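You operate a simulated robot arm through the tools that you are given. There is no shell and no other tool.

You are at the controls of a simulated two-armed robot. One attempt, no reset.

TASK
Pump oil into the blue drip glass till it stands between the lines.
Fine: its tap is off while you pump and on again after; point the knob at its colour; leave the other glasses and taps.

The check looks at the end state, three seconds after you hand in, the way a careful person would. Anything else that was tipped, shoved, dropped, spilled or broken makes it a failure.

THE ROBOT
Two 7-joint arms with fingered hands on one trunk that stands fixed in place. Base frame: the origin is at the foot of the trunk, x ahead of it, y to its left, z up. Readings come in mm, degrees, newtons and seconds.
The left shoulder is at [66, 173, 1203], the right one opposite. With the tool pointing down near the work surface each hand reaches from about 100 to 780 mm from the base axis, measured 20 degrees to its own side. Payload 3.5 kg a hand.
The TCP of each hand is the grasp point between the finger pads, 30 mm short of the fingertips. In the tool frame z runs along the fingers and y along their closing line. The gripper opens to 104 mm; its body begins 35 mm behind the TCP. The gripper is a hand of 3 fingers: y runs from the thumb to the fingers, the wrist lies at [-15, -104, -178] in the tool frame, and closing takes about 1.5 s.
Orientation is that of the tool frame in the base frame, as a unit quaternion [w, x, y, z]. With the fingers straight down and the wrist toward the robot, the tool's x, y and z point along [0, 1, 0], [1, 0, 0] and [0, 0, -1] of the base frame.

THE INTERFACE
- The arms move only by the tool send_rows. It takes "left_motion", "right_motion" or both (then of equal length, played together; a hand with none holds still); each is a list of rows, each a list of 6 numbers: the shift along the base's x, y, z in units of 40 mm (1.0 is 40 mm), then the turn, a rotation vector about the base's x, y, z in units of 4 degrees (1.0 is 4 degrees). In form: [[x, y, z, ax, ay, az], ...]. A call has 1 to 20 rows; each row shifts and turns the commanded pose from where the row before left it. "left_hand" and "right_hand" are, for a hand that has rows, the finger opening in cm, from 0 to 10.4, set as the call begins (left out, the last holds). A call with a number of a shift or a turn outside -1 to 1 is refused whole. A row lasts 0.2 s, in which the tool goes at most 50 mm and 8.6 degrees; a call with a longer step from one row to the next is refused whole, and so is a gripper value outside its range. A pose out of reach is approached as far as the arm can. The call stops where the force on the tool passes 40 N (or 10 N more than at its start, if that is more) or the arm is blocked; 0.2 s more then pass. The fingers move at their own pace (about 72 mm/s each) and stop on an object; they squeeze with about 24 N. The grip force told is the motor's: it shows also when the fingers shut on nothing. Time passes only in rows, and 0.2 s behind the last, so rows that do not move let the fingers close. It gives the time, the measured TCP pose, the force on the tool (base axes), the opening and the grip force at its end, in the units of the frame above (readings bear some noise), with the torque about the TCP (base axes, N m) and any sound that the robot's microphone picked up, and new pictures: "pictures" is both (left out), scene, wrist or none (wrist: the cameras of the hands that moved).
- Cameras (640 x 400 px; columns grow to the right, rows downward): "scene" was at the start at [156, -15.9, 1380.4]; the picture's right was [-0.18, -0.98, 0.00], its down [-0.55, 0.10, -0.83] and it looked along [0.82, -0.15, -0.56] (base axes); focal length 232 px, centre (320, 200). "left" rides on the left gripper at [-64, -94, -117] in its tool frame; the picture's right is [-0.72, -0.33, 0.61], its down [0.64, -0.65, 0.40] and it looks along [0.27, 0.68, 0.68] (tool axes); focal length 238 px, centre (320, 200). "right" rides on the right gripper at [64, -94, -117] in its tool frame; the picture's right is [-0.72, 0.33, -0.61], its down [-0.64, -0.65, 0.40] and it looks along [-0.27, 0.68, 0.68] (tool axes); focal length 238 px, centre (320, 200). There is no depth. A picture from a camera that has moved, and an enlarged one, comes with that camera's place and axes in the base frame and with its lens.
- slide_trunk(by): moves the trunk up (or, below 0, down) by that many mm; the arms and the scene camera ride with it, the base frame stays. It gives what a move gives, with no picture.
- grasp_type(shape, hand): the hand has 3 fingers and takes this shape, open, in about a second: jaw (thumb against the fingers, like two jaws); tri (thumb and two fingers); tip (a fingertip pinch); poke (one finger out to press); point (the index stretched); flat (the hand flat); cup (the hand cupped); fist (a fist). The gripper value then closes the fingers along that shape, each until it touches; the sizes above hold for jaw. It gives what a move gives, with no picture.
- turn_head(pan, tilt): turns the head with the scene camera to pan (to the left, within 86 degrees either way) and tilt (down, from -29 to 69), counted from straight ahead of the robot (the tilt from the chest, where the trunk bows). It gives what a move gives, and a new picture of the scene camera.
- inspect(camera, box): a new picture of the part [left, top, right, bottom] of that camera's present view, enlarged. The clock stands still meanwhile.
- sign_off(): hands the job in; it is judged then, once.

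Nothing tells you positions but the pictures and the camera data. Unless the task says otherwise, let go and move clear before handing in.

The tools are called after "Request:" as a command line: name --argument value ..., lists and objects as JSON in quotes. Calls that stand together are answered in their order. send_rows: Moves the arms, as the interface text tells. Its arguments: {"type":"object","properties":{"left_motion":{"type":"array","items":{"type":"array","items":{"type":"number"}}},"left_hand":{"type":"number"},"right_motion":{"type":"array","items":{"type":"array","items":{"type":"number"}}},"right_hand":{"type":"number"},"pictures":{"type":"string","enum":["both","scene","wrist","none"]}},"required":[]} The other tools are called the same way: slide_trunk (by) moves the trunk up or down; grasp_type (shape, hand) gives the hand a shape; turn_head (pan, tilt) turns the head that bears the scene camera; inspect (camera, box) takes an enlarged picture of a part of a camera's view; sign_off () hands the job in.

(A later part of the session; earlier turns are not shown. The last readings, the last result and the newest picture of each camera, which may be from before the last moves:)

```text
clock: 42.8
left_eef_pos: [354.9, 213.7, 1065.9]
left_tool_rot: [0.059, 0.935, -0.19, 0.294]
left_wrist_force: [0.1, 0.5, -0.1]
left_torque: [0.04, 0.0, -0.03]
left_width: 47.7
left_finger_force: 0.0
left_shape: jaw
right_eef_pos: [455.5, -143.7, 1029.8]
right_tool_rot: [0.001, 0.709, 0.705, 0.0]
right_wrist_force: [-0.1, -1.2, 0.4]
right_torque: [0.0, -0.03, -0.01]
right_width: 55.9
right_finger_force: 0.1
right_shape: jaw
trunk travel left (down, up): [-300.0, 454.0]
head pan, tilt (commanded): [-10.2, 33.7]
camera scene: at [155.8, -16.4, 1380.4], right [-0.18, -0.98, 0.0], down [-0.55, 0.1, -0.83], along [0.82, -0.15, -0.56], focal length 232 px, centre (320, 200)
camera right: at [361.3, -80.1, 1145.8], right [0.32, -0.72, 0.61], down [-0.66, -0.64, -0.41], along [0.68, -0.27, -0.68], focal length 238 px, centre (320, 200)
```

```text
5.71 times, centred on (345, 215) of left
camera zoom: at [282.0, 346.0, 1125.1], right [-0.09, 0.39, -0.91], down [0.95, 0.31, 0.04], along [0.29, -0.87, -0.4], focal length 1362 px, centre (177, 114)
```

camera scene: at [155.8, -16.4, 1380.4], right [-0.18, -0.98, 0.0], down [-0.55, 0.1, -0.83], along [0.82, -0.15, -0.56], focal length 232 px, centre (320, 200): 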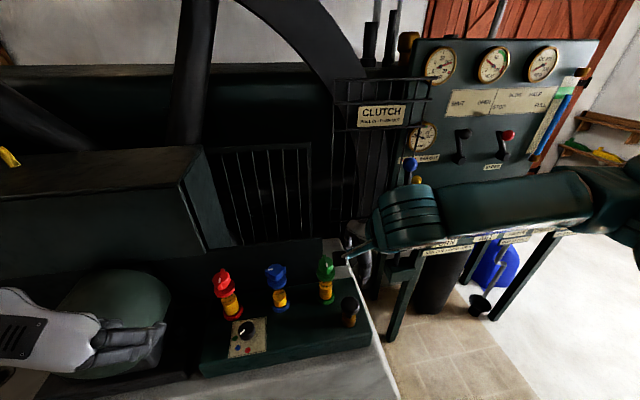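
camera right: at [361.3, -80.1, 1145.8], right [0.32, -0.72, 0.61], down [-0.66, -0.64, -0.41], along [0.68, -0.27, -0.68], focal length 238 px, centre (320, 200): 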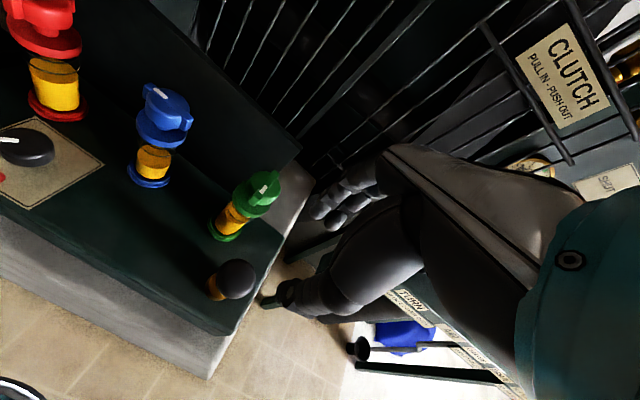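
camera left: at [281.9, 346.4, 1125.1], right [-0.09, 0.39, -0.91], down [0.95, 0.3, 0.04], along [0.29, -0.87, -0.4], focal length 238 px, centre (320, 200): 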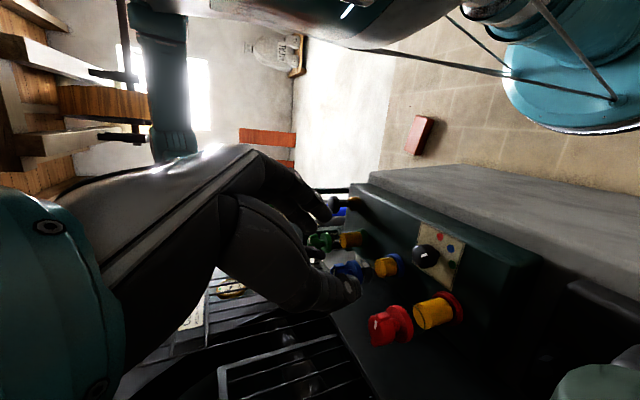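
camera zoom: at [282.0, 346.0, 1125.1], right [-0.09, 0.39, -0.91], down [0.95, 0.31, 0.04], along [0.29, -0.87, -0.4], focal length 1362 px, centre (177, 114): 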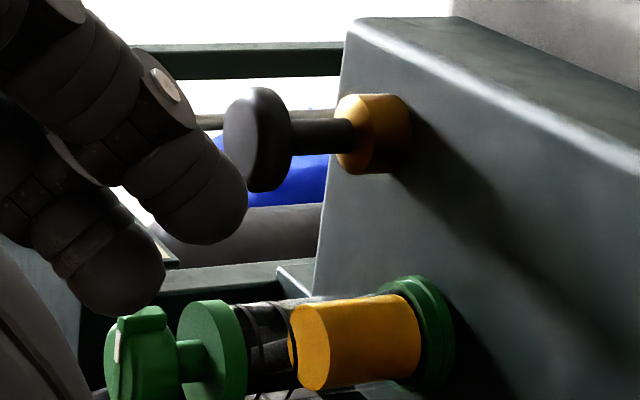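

The pump axis is about (455, -142), knob top z≈880, with some 28 mm of free stem. I'll close the right fingers and lower to about 15 mm above the knob.

Request:
send_rows --right_motion '[[0, 0.02, -0.2, 0, 0, 0], [0, 0.01, -0.3, 0, 0, 0], [0, 0.01, -0.4, 0, 0, 0], [0, 0, -0.4, 0, 0, 0], [0, 0, -0.4, 0, 0, 0], [0, 0, -0.4, 0, 0, 0], [0, 0, -0.4, 0, 0, 0], [0, 0, -0.1, 0, 0, 0]]' --right_hand 0

Request:
inspect --camera "right" --box '[140, 160, 420, 340]'

Request:
inspect --camera "left" --box '[290, 180, 400, 250]'

Request:
inspect --camera "scene" --box '[290, 250, 390, 335]'

```text
clock: 44.6
left_eef_pos: [355.5, 213.8, 1066.8]
left_tool_rot: [0.059, 0.935, -0.19, 0.294]
left_wrist_force: [-0.1, 0.0, -0.1]
left_torque: [0.01, 0.01, -0.02]
left_width: 47.8
left_finger_force: 0.1
left_shape: jaw
right_eef_pos: [457.9, -140.6, 927.0]
right_tool_rot: [0.0, 0.709, 0.705, 0.0]
right_wrist_force: [-0.3, 0.2, -0.5]
right_torque: [-0.01, 0.03, -0.02]
right_width: 0.0
right_finger_force: 23.7
right_shape: jaw
trunk travel left (down, up): [-300.0, 454.0]
head pan, tilt (commanded): [-10.2, 33.7]
camera scene: at [155.9, -15.9, 1380.4], right [-0.18, -0.98, 0.0], down [-0.55, 0.1, -0.83], along [0.82, -0.15, -0.56], focal length 232 px, centre (320, 200)
camera right: at [363.1, -75.3, 1042.4], right [0.32, -0.72, 0.61], down [-0.66, -0.64, -0.4], along [0.68, -0.27, -0.68], focal length 238 px, centre (320, 200)
```

scene: 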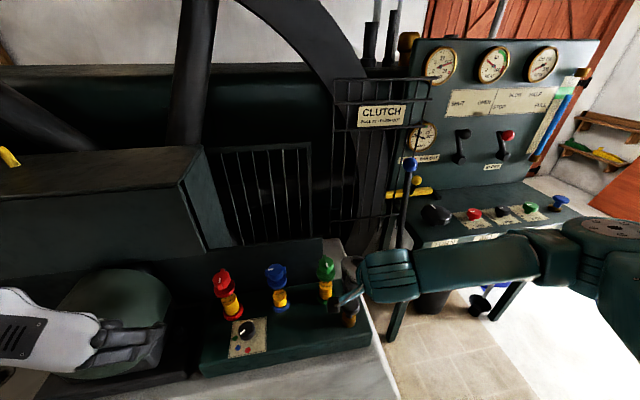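
right: 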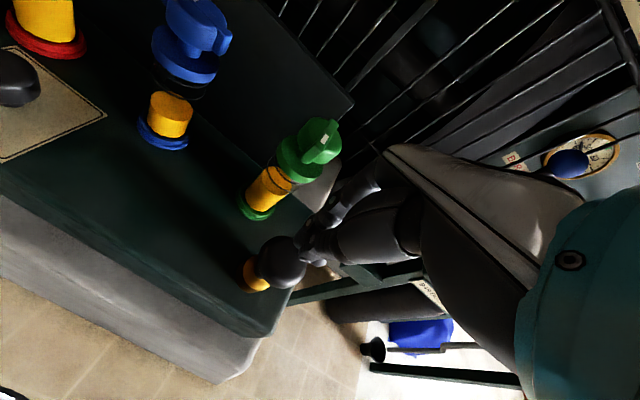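

```text
2.22 times, centred on (280, 250) of right
camera zoom: at [363.1, -75.3, 1042.4], right [0.32, -0.72, 0.61], down [-0.66, -0.64, -0.4], along [0.68, -0.27, -0.68], focal length 530 px, centre (409, 89)
```

zoom: 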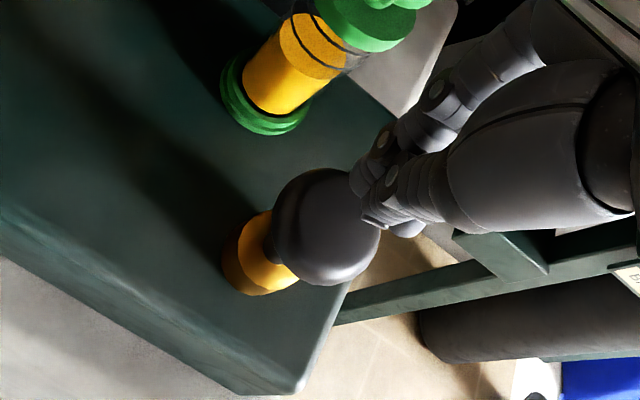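

```text
5.71 times, centred on (345, 215) of left
camera zoom: at [282.1, 346.4, 1125.0], right [-0.09, 0.39, -0.91], down [0.95, 0.31, 0.04], along [0.29, -0.87, -0.4], focal length 1362 px, centre (177, 114)
```

zoom: 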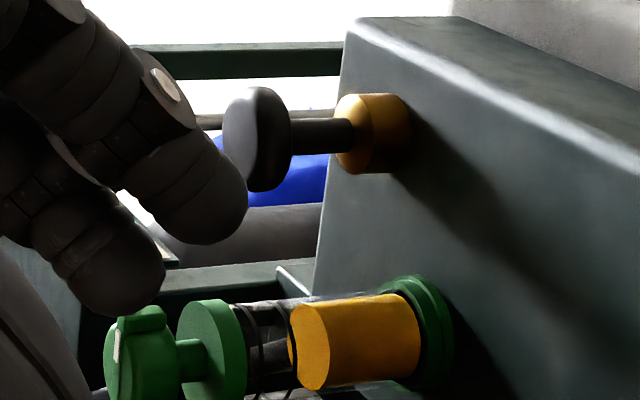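

```text
4.71 times, centred on (340, 292) of scene
camera zoom: at [155.9, -15.9, 1380.4], right [-0.18, -0.98, 0.0], down [-0.55, 0.1, -0.83], along [0.82, -0.15, -0.56], focal length 1089 px, centre (226, -235)
```

zoom: 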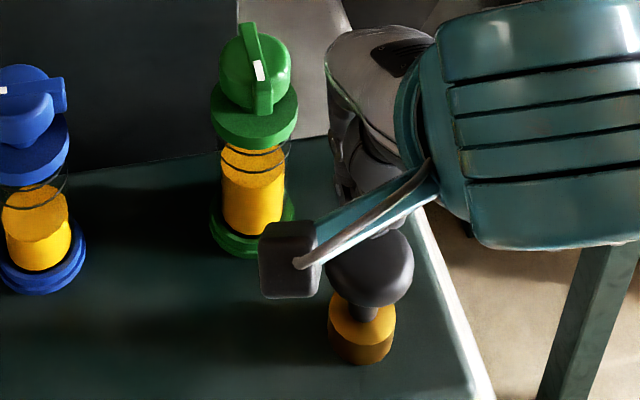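

The knuckles would come down close to the green tap in this orientation. I'll raise slightly and swing the hand about 50° clockwise so the knuckles point away from it.

Request:
send_rows --right_motion '[[0, 0, 0.1, 0, 0, -1], [0, 0, 0.1, 0, 0, -1], [0, 0, 0.1, 0, 0, -1], [0, 0, 0.1, 0, 0, -1], [0, 0, 0.1, 0, 0, -1], [0, 0, 0, 0, 0, -1], [0, 0, 0, 0, 0, -1], [0, 0, 0, 0, 0, -1], [0, 0, 0, 0, 0, -1], [0, 0, 0, 0, 0, -1], [0, 0, 0, 0, 0, -1], [0, 0, 0, 0, 0, -1], [-0.04, 0, 0, 0, 0, -0.5]]'

Request:
inspect --camera "scene" --box '[240, 230, 400, 340]'

Request:
inspect --camera "right" --box '[140, 160, 420, 340]'

```text
clock: 47.4
left_eef_pos: [356.0, 213.8, 1066.5]
left_tool_rot: [0.059, 0.935, -0.19, 0.294]
left_wrist_force: [-0.3, -0.4, -0.3]
left_torque: [-0.01, 0.01, -0.03]
left_width: 47.7
left_finger_force: 0.0
left_shape: jaw
right_eef_pos: [456.4, -142.4, 944.4]
right_tool_rot: [-0.001, 0.941, 0.339, 0.001]
right_wrist_force: [0.0, -0.2, -0.1]
right_torque: [-0.02, -0.02, -0.04]
right_width: 0.0
right_finger_force: 23.7
right_shape: jaw
trunk travel left (down, up): [-300.0, 454.0]
head pan, tilt (commanded): [-10.2, 33.7]
camera scene: at [155.9, -15.8, 1380.4], right [-0.18, -0.98, 0.0], down [-0.55, 0.1, -0.83], along [0.82, -0.15, -0.56], focal length 232 px, centre (320, 200)
camera right: at [444.2, -27.8, 1061.3], right [-0.35, -0.71, 0.61], down [-0.91, 0.1, -0.41], along [0.23, -0.7, -0.68], focal length 238 px, centre (320, 200)
```

scene: 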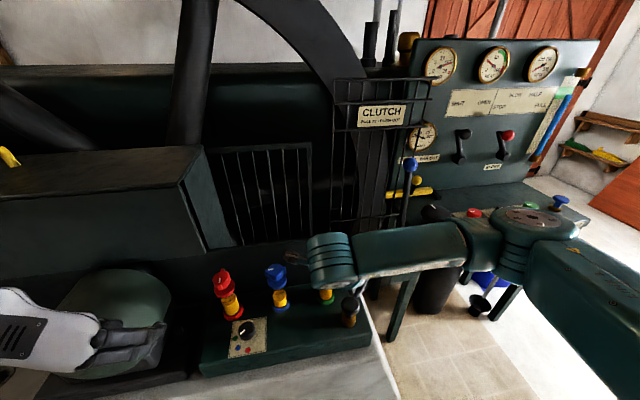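
right: 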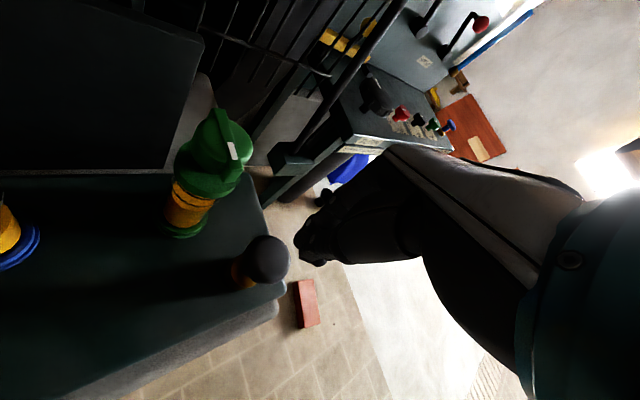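

```text
3.64 times, centred on (320, 285) of scene
camera zoom: at [155.9, -15.8, 1380.4], right [-0.18, -0.98, 0.0], down [-0.55, 0.1, -0.83], along [0.82, -0.15, -0.56], focal length 842 px, centre (320, -109)
```

zoom: 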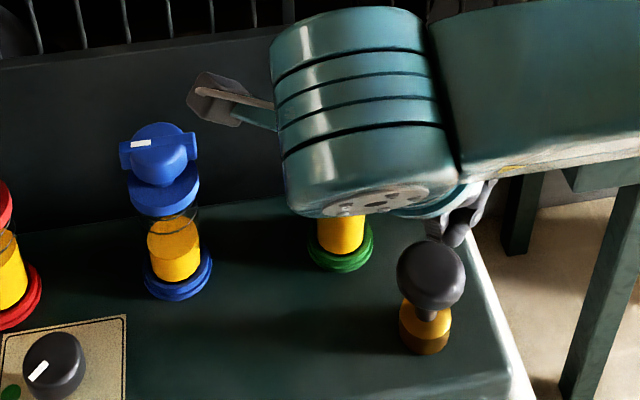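

```text
2.22 times, centred on (280, 250) of right
camera zoom: at [444.2, -27.8, 1061.3], right [-0.35, -0.71, 0.61], down [-0.91, 0.1, -0.41], along [0.23, -0.7, -0.68], focal length 530 px, centre (409, 89)
```

zoom: 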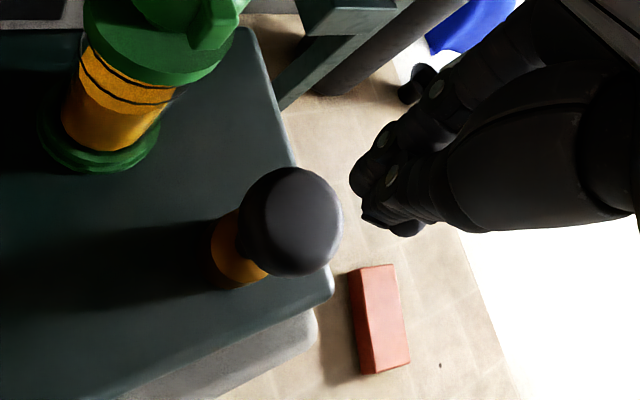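

Knuckles now point away and the blue glass stays in view. I'll lower toward the pump knob slowly to find contact.

Request:
send_rows --right_motion '[[0, 0, -0.2, 0, 0, 0], [0, 0.01, -0.2, 0, 0, 0], [0, 0.01, -0.15, 0, 0, 0], [0, 0, -0.1, 0, 0, 0], [0, 0, -0.1, 0, 0, 0], [0, 0, -0.1, 0, 0, 0]]' --pictures "none"

Request:
inspect --camera "right" --box '[140, 160, 420, 340]'

Request:
inspect --camera "left" --box '[290, 180, 400, 250]'

```text
clock: 48.8
left_eef_pos: [353.4, 213.5, 1065.4]
left_tool_rot: [0.059, 0.935, -0.19, 0.293]
left_wrist_force: [0.1, 0.0, 0.0]
left_torque: [0.02, 0.03, 0.01]
left_width: 47.4
left_finger_force: 0.0
left_shape: jaw
right_eef_pos: [455.6, -142.1, 908.3]
right_tool_rot: [-0.001, 0.941, 0.339, 0.0]
right_wrist_force: [0.1, -0.4, 0.8]
right_torque: [0.02, -0.04, -0.01]
right_width: 0.0
right_finger_force: 24.0
right_shape: jaw
trunk travel left (down, up): [-300.0, 454.0]
head pan, tilt (commanded): [-10.2, 33.7]
```

```text
2.22 times, centred on (280, 250) of right
camera zoom: at [443.9, -27.8, 1026.1], right [-0.35, -0.71, 0.61], down [-0.91, 0.09, -0.41], along [0.23, -0.7, -0.68], focal length 530 px, centre (409, 89)
```

zoom: 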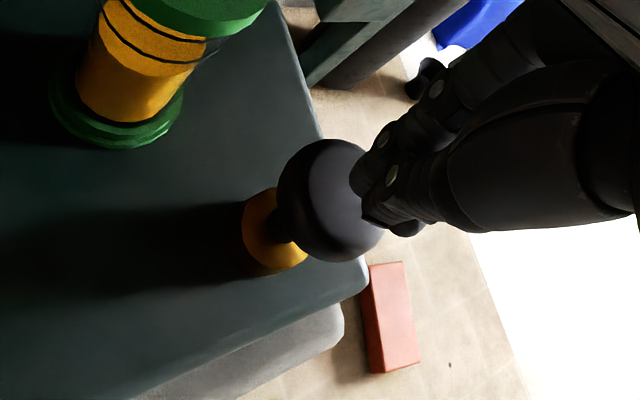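

```text
5.71 times, centred on (345, 215) of left
camera zoom: at [282.2, 346.3, 1124.9], right [-0.09, 0.39, -0.91], down [0.95, 0.31, 0.04], along [0.29, -0.87, -0.4], focal length 1362 px, centre (177, 114)
```

zoom: 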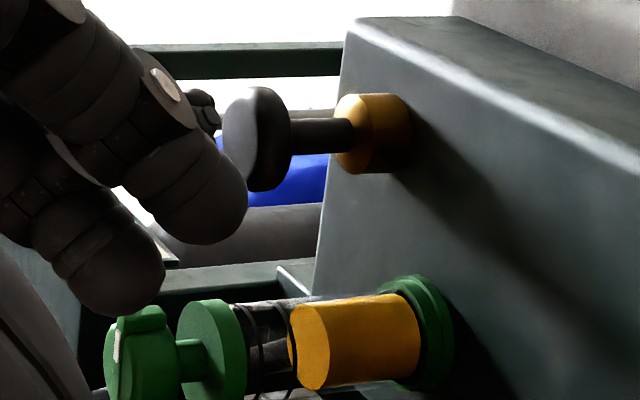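

Nearly touching. I'll check the fingertip-to-knob centring from the scene view before pressing.

Request:
inspect --camera "scene" --box '[310, 260, 390, 335]'

Request:
inspect --camera "right" --box '[240, 210, 360, 290]'

```text
5.33 times, centred on (350, 298) of scene
camera zoom: at [156.0, -15.9, 1380.4], right [-0.18, -0.98, 0.0], down [-0.55, 0.1, -0.83], along [0.82, -0.15, -0.56], focal length 1234 px, centre (160, -320)
```

zoom: 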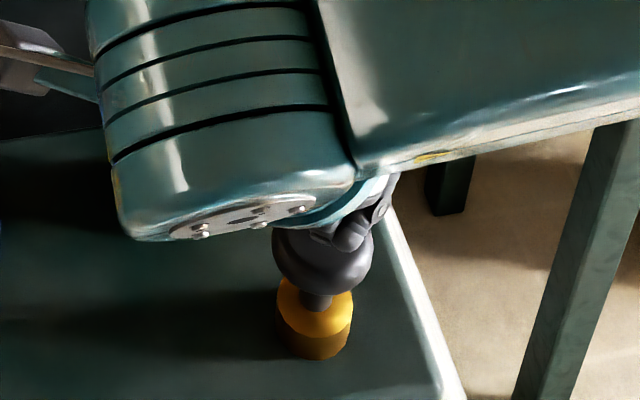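

```text
5.00 times, centred on (300, 250) of right
camera zoom: at [443.9, -27.8, 1026.1], right [-0.35, -0.71, 0.61], down [-0.91, 0.09, -0.41], along [0.23, -0.7, -0.68], focal length 1192 px, centre (420, -50)
```

zoom: 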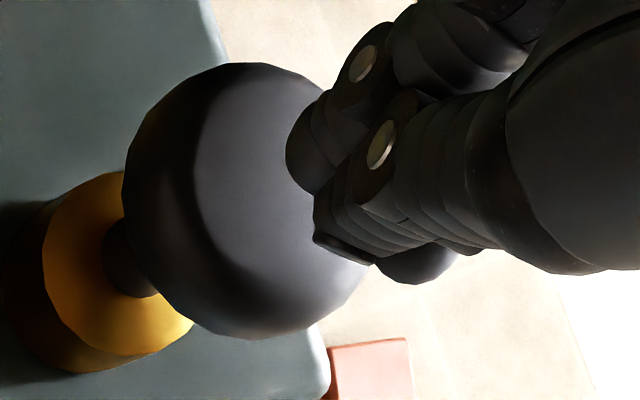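

The fingertip cluster sits a few mm off the knob's centre. I'll shift 4–5 mm in +x and +y, then ease down to find contact.

Request:
send_rows --right_motion '[[0.11, 0.115, 0, 0, 0, 0], [0, 0, -0.06, 0, 0, 0], [0, 0, -0.06, 0, 0, 0], [0, 0, -0.06, 0, 0, 0], [0, 0, -0.06, 0, 0, 0]]' --pictures "none"

Request:
inspect --camera "right" --box '[240, 210, 360, 290]'

Request:
inspect --camera "scene" --box '[262, 255, 302, 315]'

```text
clock: 50.0
left_eef_pos: [353.7, 214.8, 1066.7]
left_tool_rot: [0.059, 0.935, -0.191, 0.293]
left_wrist_force: [-0.6, -0.4, 0.2]
left_torque: [-0.01, 0.01, 0.02]
left_width: 47.5
left_finger_force: 0.0
left_shape: jaw
right_eef_pos: [459.8, -135.0, 899.4]
right_tool_rot: [0.0, 0.941, 0.339, 0.0]
right_wrist_force: [0.3, 1.1, 0.0]
right_torque: [0.0, 0.04, 0.0]
right_width: 0.0
right_finger_force: 24.2
right_shape: jaw
trunk travel left (down, up): [-300.0, 454.0]
head pan, tilt (commanded): [-10.2, 33.7]
```

```text
5.00 times, centred on (300, 250) of right
camera zoom: at [448.6, -21.7, 1016.8], right [-0.35, -0.71, 0.61], down [-0.91, 0.09, -0.4], along [0.23, -0.7, -0.68], focal length 1192 px, centre (420, -50)
```

zoom: 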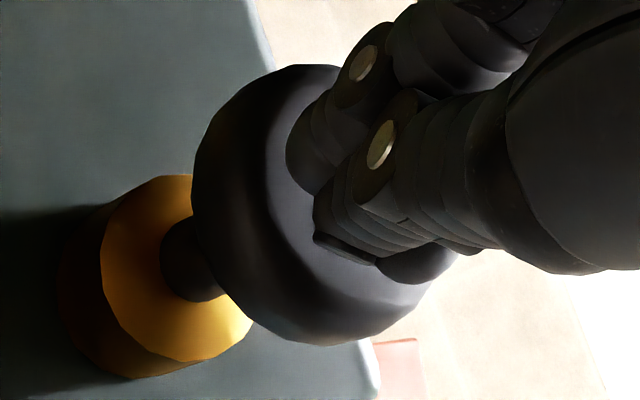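

```text
6.67 times, centred on (282, 285) of scene
camera zoom: at [156.0, -15.9, 1380.4], right [-0.18, -0.98, 0.0], down [-0.55, 0.1, -0.83], along [0.82, -0.15, -0.56], focal length 1543 px, centre (573, -367)
```

zoom: 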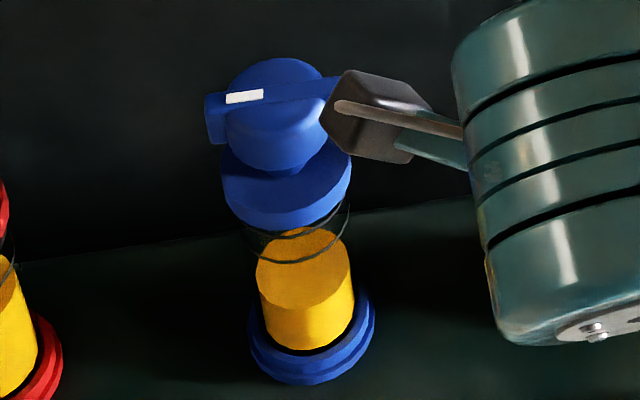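

Now well centred on the knob with still no contact at fingertip z≈869. Continuing down slowly.

Request:
send_rows --right_motion '[[0, 0, -0.06, 0, 0, 0], [0, 0, -0.06, 0, 0, 0], [0, 0, -0.06, 0, 0, 0], [0, 0, -0.06, 0, 0, 0]]' --pictures "none"

Request:
inspect --camera "right" --box '[240, 210, 360, 290]'

Request:
inspect --camera "scene" --box '[262, 255, 302, 315]'

```text
clock: 51.0
left_eef_pos: [355.6, 214.4, 1066.2]
left_tool_rot: [0.059, 0.935, -0.19, 0.293]
left_wrist_force: [-0.1, 0.1, -0.1]
left_torque: [-0.03, -0.01, 0.03]
left_width: 47.5
left_finger_force: 0.1
left_shape: jaw
right_eef_pos: [461.3, -137.6, 893.3]
right_tool_rot: [0.001, 0.941, 0.339, 0.0]
right_wrist_force: [-0.3, -1.4, 0.9]
right_torque: [0.04, 0.02, 0.02]
right_width: 0.0
right_finger_force: 24.1
right_shape: jaw
trunk travel left (down, up): [-300.0, 454.0]
head pan, tilt (commanded): [-10.2, 33.7]
```

```text
5.00 times, centred on (300, 250) of right
camera zoom: at [449.3, -23.0, 1008.7], right [-0.35, -0.71, 0.61], down [-0.91, 0.09, -0.41], along [0.23, -0.7, -0.68], focal length 1192 px, centre (420, -50)
```

zoom: 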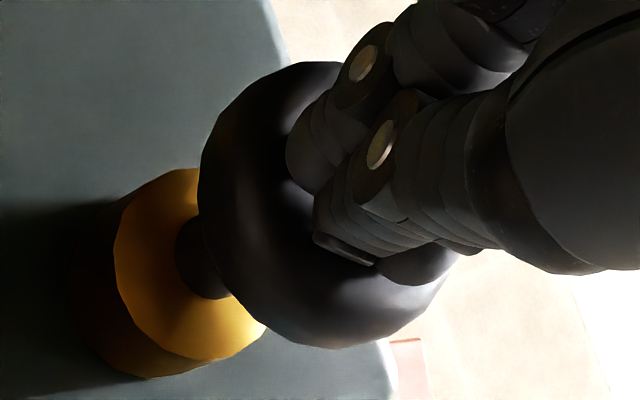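

```text
6.67 times, centred on (282, 285) of scene
camera zoom: at [155.8, -15.9, 1380.4], right [-0.18, -0.98, 0.0], down [-0.55, 0.1, -0.83], along [0.82, -0.15, -0.56], focal length 1543 px, centre (573, -367)
```

zoom: 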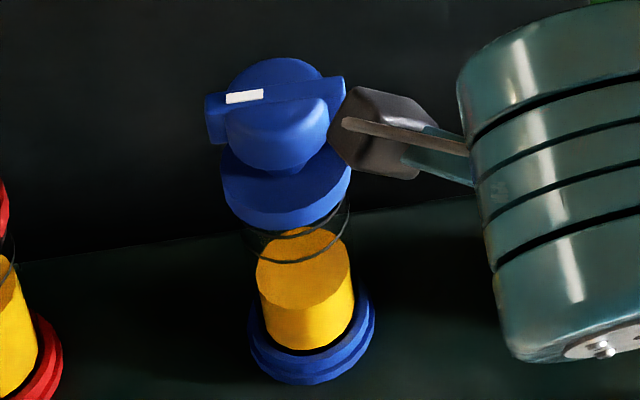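

The knob seems to be just starting to move with very little force. I'll press further and watch the force and the blue level.

Request:
send_rows --right_motion '[[0, 0, -0.08, 0, 0, 0], [0, 0, -0.08, 0, 0, 0], [0, 0, -0.08, 0, 0, 0]]' --pictures "none"

Request:
inspect --camera "right" --box '[240, 210, 360, 290]'

Request:
inspect --camera "scene" --box '[262, 255, 302, 315]'

Request:
inspect --camera "left" --box '[290, 180, 400, 250]'

```text
clock: 51.8
left_eef_pos: [354.5, 213.0, 1066.1]
left_tool_rot: [0.059, 0.935, -0.191, 0.294]
left_wrist_force: [-0.1, -1.0, -0.4]
left_torque: [0.0, -0.03, -0.01]
left_width: 47.3
left_finger_force: 0.0
left_shape: jaw
right_eef_pos: [459.8, -135.9, 881.2]
right_tool_rot: [0.001, 0.941, 0.339, 0.001]
right_wrist_force: [1.5, 0.7, 3.8]
right_torque: [0.01, 0.0, 0.01]
right_width: 0.1
right_finger_force: 23.7
right_shape: jaw
trunk travel left (down, up): [-300.0, 454.0]
head pan, tilt (commanded): [-10.2, 33.7]
```

```text
5.00 times, centred on (300, 250) of right
camera zoom: at [448.6, -22.3, 998.0], right [-0.35, -0.71, 0.61], down [-0.91, 0.09, -0.41], along [0.23, -0.7, -0.68], focal length 1192 px, centre (420, -50)
```

zoom: 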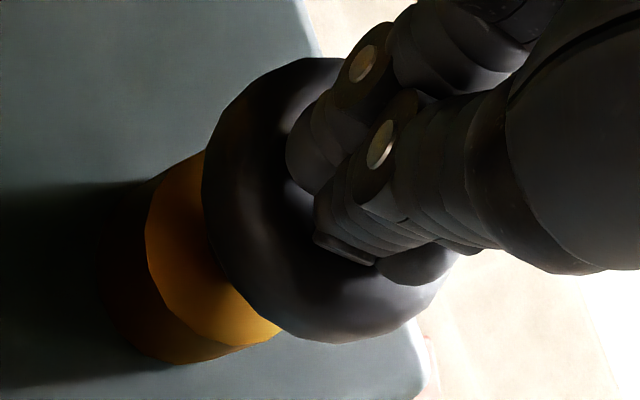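

```text
6.67 times, centred on (282, 285) of scene
camera zoom: at [155.9, -15.8, 1380.4], right [-0.18, -0.98, 0.0], down [-0.55, 0.1, -0.83], along [0.82, -0.15, -0.56], focal length 1543 px, centre (573, -367)
```

zoom: 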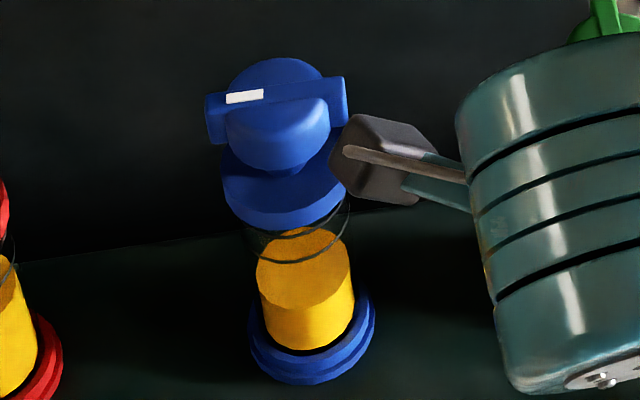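

```text
5.71 times, centred on (345, 215) of left
camera zoom: at [282.1, 346.5, 1124.9], right [-0.09, 0.39, -0.91], down [0.95, 0.31, 0.04], along [0.29, -0.87, -0.4], focal length 1362 px, centre (177, 114)
```

zoom: 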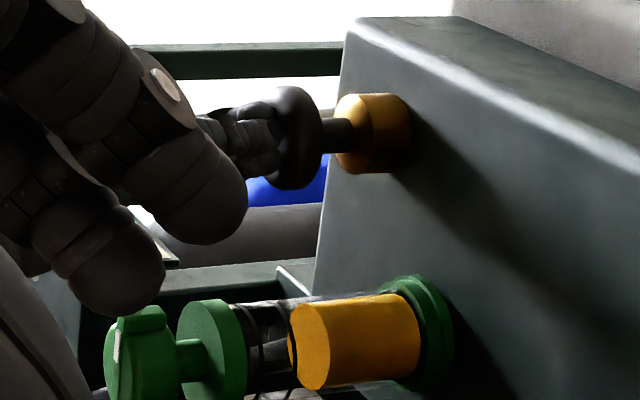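

The plunger is going down smoothly (≈13 mm, 4 N). I'll complete the stroke until it bottoms.

Request:
send_rows --right_motion '[[0, 0, -0.1, 0, 0, 0], [0, 0, -0.1, 0, 0, 0], [0, 0, -0.1, 0, 0, 0]]' --pictures "none"

Request:
inspect --camera "left" --box '[290, 180, 400, 250]'

Request:
inspect --camera "scene" --box '[262, 255, 302, 315]'

```text
clock: 52.6
left_eef_pos: [354.4, 213.8, 1066.7]
left_tool_rot: [0.059, 0.935, -0.19, 0.295]
left_wrist_force: [0.4, 0.0, -0.4]
left_torque: [0.04, -0.01, -0.01]
left_width: 47.8
left_finger_force: 0.2
left_shape: jaw
right_eef_pos: [460.8, -136.7, 871.2]
right_tool_rot: [0.001, 0.941, 0.339, 0.001]
right_wrist_force: [0.2, 0.3, 8.5]
right_torque: [-0.01, -0.01, 0.0]
right_width: 0.0
right_finger_force: 24.1
right_shape: jaw
trunk travel left (down, up): [-300.0, 454.0]
head pan, tilt (commanded): [-10.2, 33.7]
```

```text
5.71 times, centred on (345, 215) of left
camera zoom: at [281.4, 346.5, 1125.2], right [-0.09, 0.39, -0.91], down [0.95, 0.31, 0.04], along [0.29, -0.87, -0.4], focal length 1362 px, centre (177, 114)
```

zoom: 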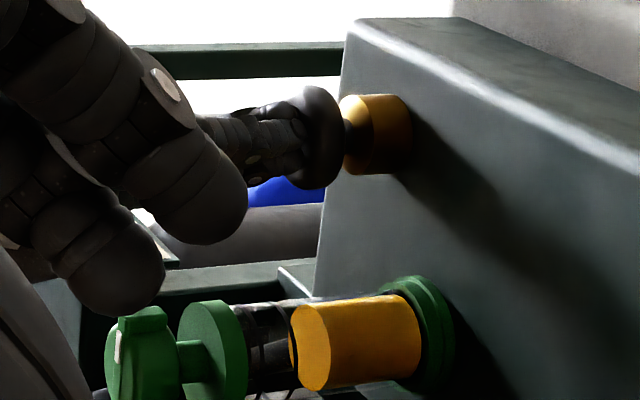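

```text
6.67 times, centred on (282, 285) of scene
camera zoom: at [155.0, -15.7, 1380.6], right [-0.18, -0.98, 0.0], down [-0.55, 0.1, -0.83], along [0.82, -0.15, -0.55], focal length 1543 px, centre (573, -367)
```

zoom: 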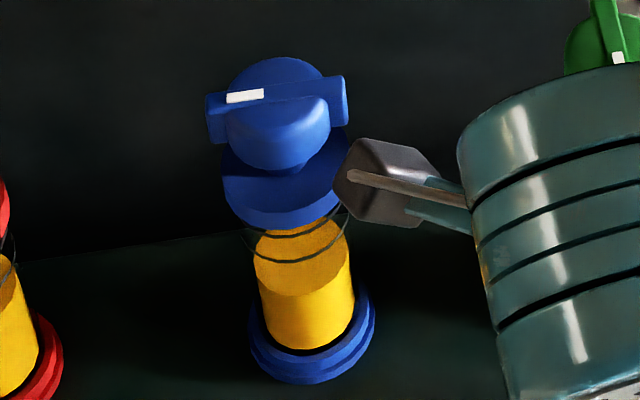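

The level jumped up a step with this stroke. I'll press the last few mm to see whether more comes at the bottom.

Request:
send_rows --right_motion '[[0, 0, -0.07, 0, 0, 0], [0, 0, -0.07, 0, 0, 0], [0, 0, 0, 0, 0, 0]]' --pictures "none"

Request:
inspect --camera "left" --box '[290, 180, 400, 250]'

Request:
inspect --camera "scene" --box '[262, 255, 302, 315]'

```text
clock: 53.3
left_eef_pos: [355.3, 215.0, 1067.1]
left_tool_rot: [0.059, 0.935, -0.19, 0.295]
left_wrist_force: [-0.1, 0.2, 0.3]
left_torque: [0.0, 0.01, -0.04]
left_width: 47.6
left_finger_force: 0.0
left_shape: jaw
right_eef_pos: [461.6, -137.0, 870.7]
right_tool_rot: [0.003, 0.941, 0.338, 0.007]
right_wrist_force: [-4.8, -2.0, 20.6]
right_torque: [-0.09, 0.12, -0.01]
right_width: 0.0
right_finger_force: 24.1
right_shape: jaw
trunk travel left (down, up): [-300.0, 454.0]
head pan, tilt (commanded): [-10.2, 33.7]
stopped in row 3 (right hand): the force on the tool passed its limit at 41 N (the readings are from after the stop); the commanded pose is now the measured one
```

```text
5.71 times, centred on (345, 215) of left
camera zoom: at [281.1, 346.7, 1125.1], right [-0.09, 0.39, -0.91], down [0.95, 0.31, 0.04], along [0.29, -0.87, -0.4], focal length 1362 px, centre (177, 114)
```

zoom: 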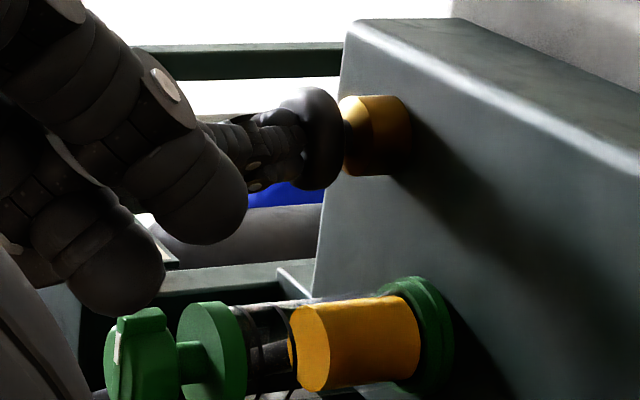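

```text
6.67 times, centred on (282, 285) of scene
camera zoom: at [154.6, -15.6, 1380.5], right [-0.18, -0.98, 0.0], down [-0.55, 0.1, -0.83], along [0.82, -0.15, -0.55], focal length 1543 px, centre (573, -367)
```

zoom: 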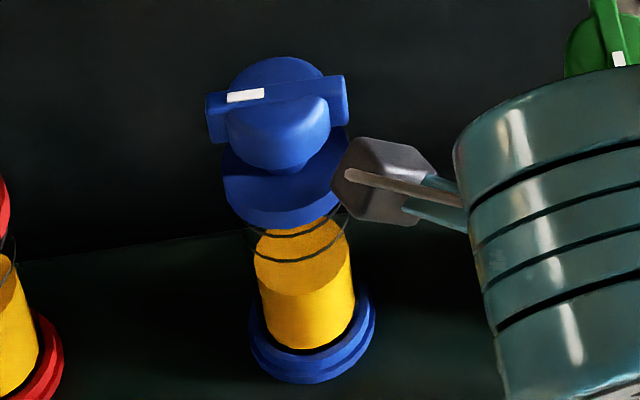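

One stroke bottoms at TCP z≈871 and gives one step of oil (≈12 px here; I need about 58 px in all from the start). I'll release fully and make a second stroke.

Request:
send_rows --right_motion '[[0, 0, 0.2, 0, 0, 0], [0, 0, 0.25, 0, 0, 0], [0, 0, 0.3, 0, 0, 0], [0, 0, 0, 0, 0, 0]]' --pictures "none"

Request:
inspect --camera "left" --box '[290, 180, 400, 250]'

Request:
inspect --camera "scene" --box '[262, 255, 302, 315]'

```text
clock: 54.3
left_eef_pos: [356.0, 214.0, 1065.9]
left_tool_rot: [0.059, 0.935, -0.191, 0.294]
left_wrist_force: [0.0, 0.1, 0.0]
left_torque: [0.01, 0.01, 0.0]
left_width: 47.7
left_finger_force: 0.1
left_shape: jaw
right_eef_pos: [461.7, -138.0, 900.0]
right_tool_rot: [0.003, 0.941, 0.337, 0.004]
right_wrist_force: [0.8, -0.1, 0.6]
right_torque: [-0.02, -0.01, -0.01]
right_width: 0.0
right_finger_force: 24.0
right_shape: jaw
trunk travel left (down, up): [-300.0, 454.0]
head pan, tilt (commanded): [-10.2, 33.7]
```

```text
5.71 times, centred on (345, 215) of left
camera zoom: at [282.3, 346.4, 1124.9], right [-0.09, 0.39, -0.91], down [0.95, 0.31, 0.04], along [0.29, -0.87, -0.4], focal length 1362 px, centre (177, 114)
```

zoom: 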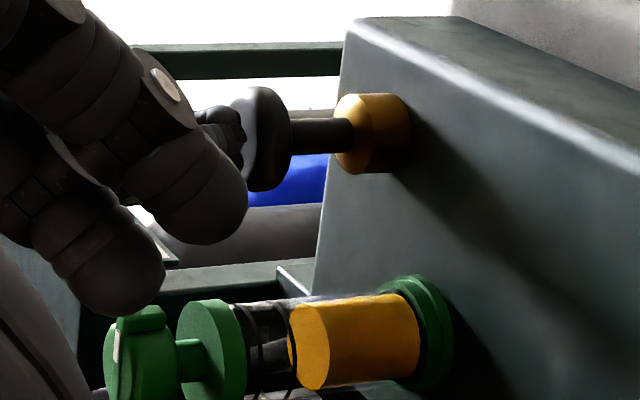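

```text
6.67 times, centred on (282, 285) of scene
camera zoom: at [156.1, -15.9, 1380.3], right [-0.18, -0.98, 0.0], down [-0.55, 0.1, -0.83], along [0.82, -0.15, -0.56], focal length 1543 px, centre (573, -367)
```

zoom: 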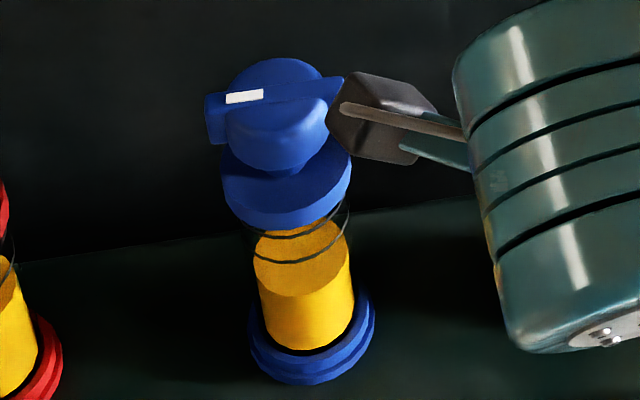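

The plunger springs back and the level holds. Second stroke now.

Request:
send_rows --right_motion '[[0, 0, -0.1, 0, 0, 0], [0, 0, -0.1, 0, 0, 0], [0, 0, -0.1, 0, 0, 0], [0, 0, -0.1, 0, 0, 0], [0, 0, -0.1, 0, 0, 0], [0, 0, -0.1, 0, 0, 0], [0, 0, -0.1, 0, 0, 0], [0, 0, 0, 0, 0, 0], [0, 0, 0.2, 0, 0, 0], [0, 0, 0.25, 0, 0, 0], [0, 0, 0.25, 0, 0, 0], [0, 0, 0, 0, 0, 0]]' --pictures "none"

Request:
inspect --camera "scene" --box '[262, 255, 302, 315]'

```text
clock: 56.9
left_eef_pos: [356.2, 213.4, 1065.7]
left_tool_rot: [0.059, 0.935, -0.19, 0.294]
left_wrist_force: [-0.3, 0.4, 0.1]
left_torque: [-0.03, -0.01, 0.01]
left_width: 47.7
left_finger_force: 0.0
left_shape: jaw
right_eef_pos: [463.0, -136.4, 897.3]
right_tool_rot: [0.003, 0.941, 0.338, 0.005]
right_wrist_force: [0.5, 0.8, -0.6]
right_torque: [0.0, 0.0, 0.01]
right_width: 0.0
right_finger_force: 24.0
right_shape: jaw
trunk travel left (down, up): [-300.0, 454.0]
head pan, tilt (commanded): [-10.2, 33.7]
```

```text
6.67 times, centred on (282, 285) of scene
camera zoom: at [156.0, -15.9, 1380.4], right [-0.18, -0.98, 0.0], down [-0.55, 0.1, -0.83], along [0.82, -0.15, -0.56], focal length 1543 px, centre (573, -367)
```

zoom: 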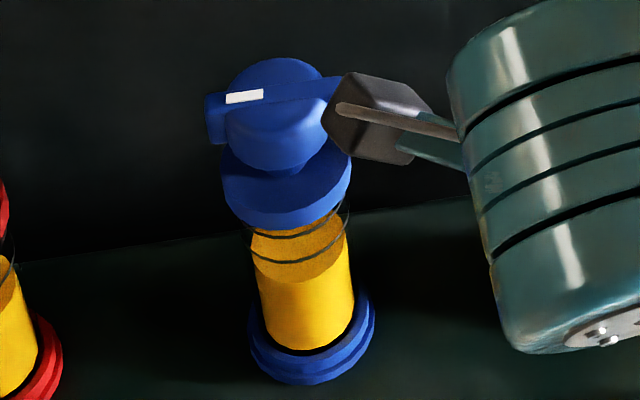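

Another step up; the surface is still under the lower ring. Third stroke.

Request:
send_rows --right_motion '[[0, 0, -0.1, 0, 0, 0], [0, 0, -0.1, 0, 0, 0], [0, 0, -0.1, 0, 0, 0], [0, 0, -0.1, 0, 0, 0], [0, 0, -0.1, 0, 0, 0], [0, 0, -0.1, 0, 0, 0], [0, 0, -0.04, 0, 0, 0], [0, 0, 0, 0, 0, 0], [0, 0, 0.2, 0, 0, 0], [0, 0, 0.25, 0, 0, 0], [0, 0, 0.25, 0, 0, 0], [0, 0, 0, 0, 0, 0]]' --pictures "none"

Request:
inspect --camera "scene" --box '[262, 255, 302, 315]'

Request:
inspect --camera "scene" --box '[270, 282, 292, 298]'

```text
clock: 59.5
left_eef_pos: [355.6, 214.0, 1066.7]
left_tool_rot: [0.059, 0.935, -0.191, 0.294]
left_wrist_force: [0.2, 0.9, -1.3]
left_torque: [-0.02, -0.03, -0.01]
left_width: 47.8
left_finger_force: 0.0
left_shape: jaw
right_eef_pos: [462.1, -138.1, 900.7]
right_tool_rot: [0.002, 0.941, 0.338, 0.005]
right_wrist_force: [-0.5, 0.4, -0.2]
right_torque: [-0.02, -0.05, -0.01]
right_width: 0.0
right_finger_force: 24.2
right_shape: jaw
trunk travel left (down, up): [-300.0, 454.0]
head pan, tilt (commanded): [-10.2, 33.7]
```

```text
6.67 times, centred on (282, 285) of scene
camera zoom: at [156.0, -15.9, 1380.3], right [-0.18, -0.98, 0.0], down [-0.55, 0.1, -0.83], along [0.82, -0.15, -0.56], focal length 1543 px, centre (573, -367)
```

zoom: 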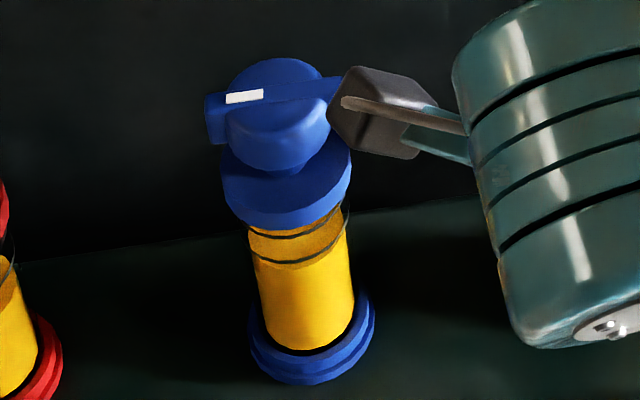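

```text
16.00 times, centred on (281, 290) of scene
camera zoom: at [156.0, -15.9, 1380.3], right [-0.18, -0.98, 0.0], down [-0.55, 0.1, -0.83], along [0.82, -0.15, -0.56], focal length 3704 px, centre (944, -1240)
```

zoom: 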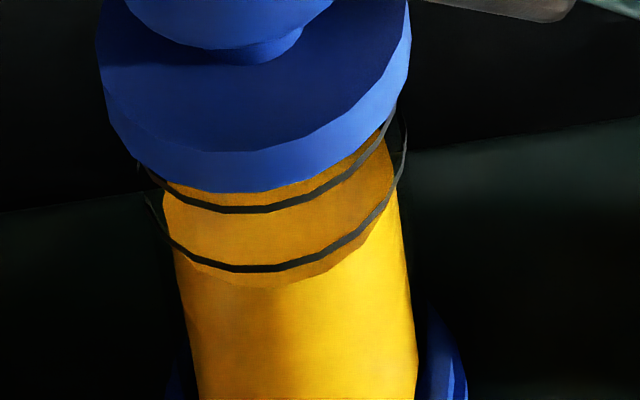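

Still just under the lower ring; each stroke adds about 14 px of the 24 px between the lines, so five strokes should land well between. Fourth stroke.

Request:
send_rows --right_motion '[[0, 0, -0.1, 0, 0, 0], [0, 0, -0.1, 0, 0, 0], [0, 0, -0.1, 0, 0, 0], [0, 0, -0.1, 0, 0, 0], [0, 0, -0.1, 0, 0, 0], [0, 0, -0.1, 0, 0, 0], [0, 0, -0.1, 0, 0, 0], [0, 0, -0.04, 0, 0, 0], [0, 0, 0, 0, 0, 0], [0, 0, 0.24, 0, 0, 0], [0, 0, 0.25, 0, 0, 0], [0, 0, 0.25, 0, 0, 0], [0, 0, 0, 0, 0, 0]]' --pictures "none"

Request:
inspect --camera "scene" --box '[270, 282, 292, 298]'

Request:
inspect --camera "left" --box '[330, 230, 430, 300]'

```text
clock: 62.3
left_eef_pos: [355.8, 215.0, 1067.0]
left_tool_rot: [0.059, 0.935, -0.19, 0.294]
left_wrist_force: [-0.2, -0.5, 0.1]
left_torque: [-0.01, -0.01, 0.01]
left_width: 47.8
left_finger_force: 0.1
left_shape: jaw
right_eef_pos: [461.1, -136.8, 900.5]
right_tool_rot: [0.003, 0.941, 0.337, 0.004]
right_wrist_force: [-0.3, -0.6, -0.1]
right_torque: [0.02, 0.01, 0.0]
right_width: 0.0
right_finger_force: 24.2
right_shape: jaw
trunk travel left (down, up): [-300.0, 454.0]
head pan, tilt (commanded): [-10.2, 33.7]
```

```text
16.00 times, centred on (281, 290) of scene
camera zoom: at [156.0, -15.9, 1380.3], right [-0.18, -0.98, 0.0], down [-0.55, 0.1, -0.83], along [0.82, -0.15, -0.56], focal length 3704 px, centre (944, -1240)
```

zoom: 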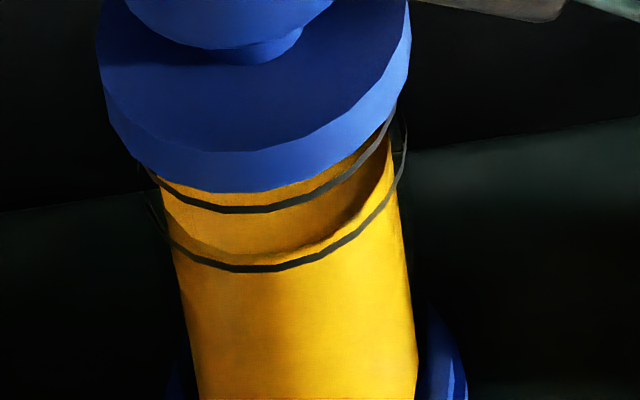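

```text
5.71 times, centred on (380, 265) of left
camera zoom: at [282.2, 346.4, 1124.9], right [-0.09, 0.39, -0.91], down [0.95, 0.31, 0.04], along [0.29, -0.87, -0.4], focal length 1362 px, centre (-23, -171)
```

zoom: 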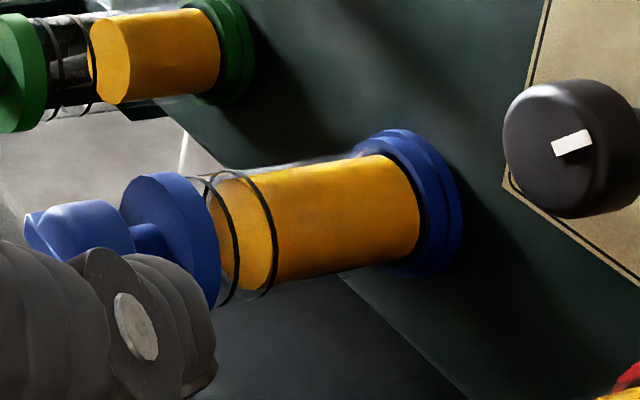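

The surface is now just above the lower ring; one more stroke should put it about two-thirds up between the lines. Fifth stroke.

Request:
send_rows --right_motion '[[0, 0, -0.1, 0, 0, 0], [0, 0, -0.1, 0, 0, 0], [0, 0, -0.1, 0, 0, 0], [0, 0, -0.1, 0, 0, 0], [0, 0, -0.1, 0, 0, 0], [0, 0, -0.1, 0, 0, 0], [0, 0, -0.1, 0, 0, 0], [0, 0, -0.04, 0, 0, 0], [0, 0, 0, 0, 0, 0], [0, 0, 0.24, 0, 0, 0], [0, 0, 0.25, 0, 0, 0], [0, 0, 0.25, 0, 0, 0], [0, 0, 0, 0, 0, 0]]' --pictures "none"

Request:
inspect --camera "scene" --box '[270, 282, 292, 298]'

Request:
inspect --camera "left" --box '[330, 230, 430, 300]'

```text
clock: 65.1
left_eef_pos: [354.9, 213.7, 1066.4]
left_tool_rot: [0.058, 0.935, -0.19, 0.294]
left_wrist_force: [-1.1, -0.6, 0.4]
left_torque: [0.01, 0.01, 0.04]
left_width: 47.5
left_finger_force: 0.0
left_shape: jaw
right_eef_pos: [462.4, -137.4, 901.3]
right_tool_rot: [0.002, 0.941, 0.338, 0.004]
right_wrist_force: [-0.5, 0.5, -1.0]
right_torque: [-0.04, -0.01, -0.03]
right_width: 0.0
right_finger_force: 23.9
right_shape: jaw
trunk travel left (down, up): [-300.0, 454.0]
head pan, tilt (commanded): [-10.2, 33.7]
```

```text
16.00 times, centred on (281, 290) of scene
camera zoom: at [156.0, -15.9, 1380.4], right [-0.18, -0.98, 0.0], down [-0.55, 0.1, -0.83], along [0.82, -0.15, -0.56], focal length 3704 px, centre (944, -1240)
```

zoom: 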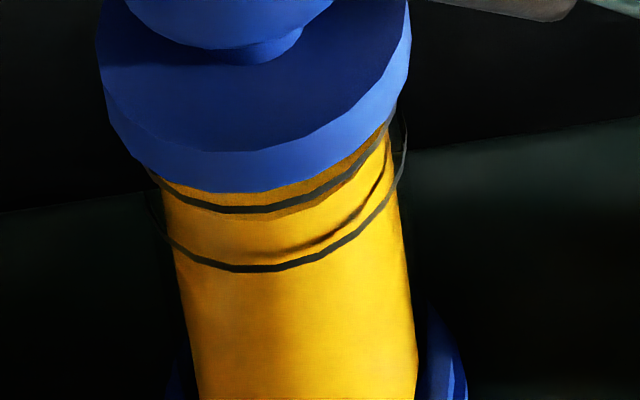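

```text
5.71 times, centred on (380, 265) of left
camera zoom: at [282.2, 346.4, 1124.9], right [-0.09, 0.39, -0.91], down [0.95, 0.31, 0.04], along [0.29, -0.87, -0.4], focal length 1362 px, centre (-23, -171)
```

zoom: 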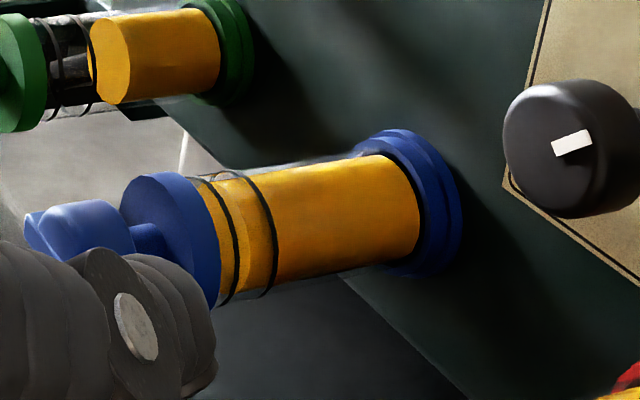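

The surface now lies between the two rings. I'll zoom in from the side to confirm.

Request:
inspect --camera "left" --box '[355, 255, 385, 290]'

Request:
inspect --camera "scene" --box '[274, 286, 290, 298]'

```text
11.43 times, centred on (370, 272) of left
camera zoom: at [282.2, 346.4, 1124.9], right [-0.09, 0.39, -0.91], down [0.95, 0.31, 0.04], along [0.29, -0.87, -0.4], focal length 2724 px, centre (-251, -629)
```

zoom: 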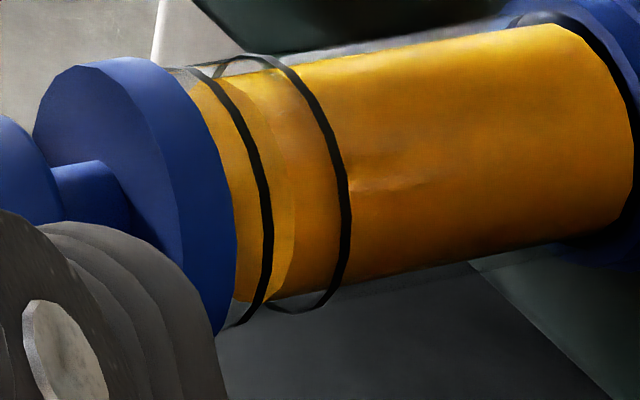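

```text
16.00 times, centred on (282, 292) of scene
camera zoom: at [156.0, -15.9, 1380.4], right [-0.18, -0.98, 0.0], down [-0.55, 0.1, -0.83], along [0.82, -0.15, -0.56], focal length 3704 px, centre (928, -1272)
```

zoom: 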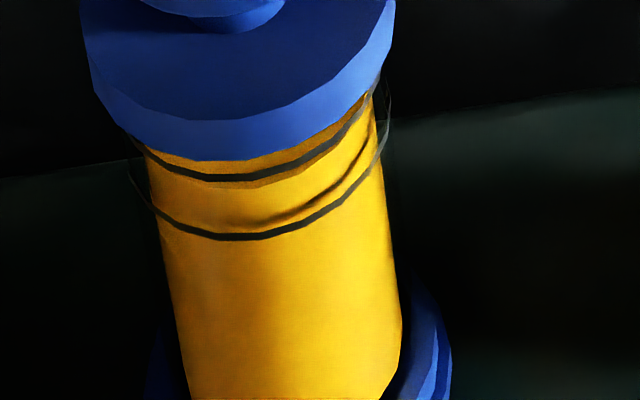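

The side view confirms oil about 60–68% of the way between the lower and upper lines. I'll lift the right hand off the pump and bring it back over the blue tap to turn it on again.

Request:
send_rows --right_motion '[[0, 0, 0.5, 0, 0, 0], [0, 0, 0.8, 0, 0, 0], [0, 0, 0.9, 0, 0, 0], [0, 0, 0.9, 0, 0, 0], [0.232, 0.534, 0.02, 0, 0, 0.95], [0.232, 0.534, 0.02, 0, 0, 0.95], [0.232, 0.534, 0.02, 0, 0, 0.95], [0.232, 0.534, 0.02, 0, 0, 0.95], [0.232, 0.534, 0.02, 0, 0, 0.95], [0.232, 0.534, 0.02, 0, 0, 0.95], [0.232, 0.534, 0.02, 0, 0, 0.95], [0.232, 0.534, 0.02, 0, 0, 0.95]]' --pictures "wrist"

Request:
inspect --camera "scene" --box '[200, 220, 380, 340]'

```text
clock: 67.7
left_eef_pos: [355.0, 214.1, 1066.3]
left_tool_rot: [0.06, 0.935, -0.19, 0.294]
left_wrist_force: [0.1, 0.3, -0.5]
left_torque: [-0.02, 0.01, 0.0]
left_width: 47.6
left_finger_force: 0.1
left_shape: jaw
right_eef_pos: [536.0, 33.2, 1030.6]
right_tool_rot: [0.001, 0.819, 0.574, 0.005]
right_wrist_force: [0.0, 0.6, 0.3]
right_torque: [0.01, 0.01, 0.0]
right_width: 0.0
right_finger_force: 24.0
right_shape: jaw
trunk travel left (down, up): [-300.0, 454.0]
head pan, tilt (commanded): [-10.2, 33.7]
camera right: at [468.8, 126.1, 1146.6], right [0.05, -0.79, 0.61], down [-0.83, -0.38, -0.41], along [0.56, -0.48, -0.68], focal length 238 px, centre (320, 200)
```

right: 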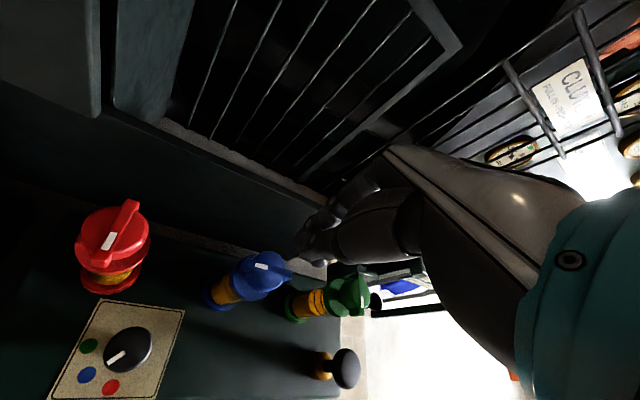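

```text
3.33 times, centred on (290, 280) of scene
camera zoom: at [156.0, -15.6, 1380.4], right [-0.18, -0.98, 0.0], down [-0.55, 0.1, -0.83], along [0.82, -0.15, -0.56], focal length 772 px, centre (420, -67)
```

zoom: 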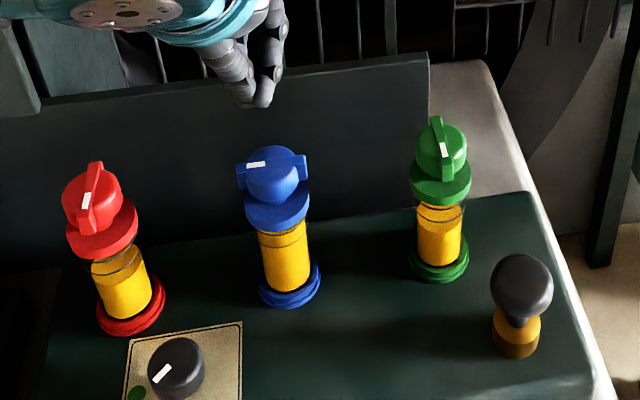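

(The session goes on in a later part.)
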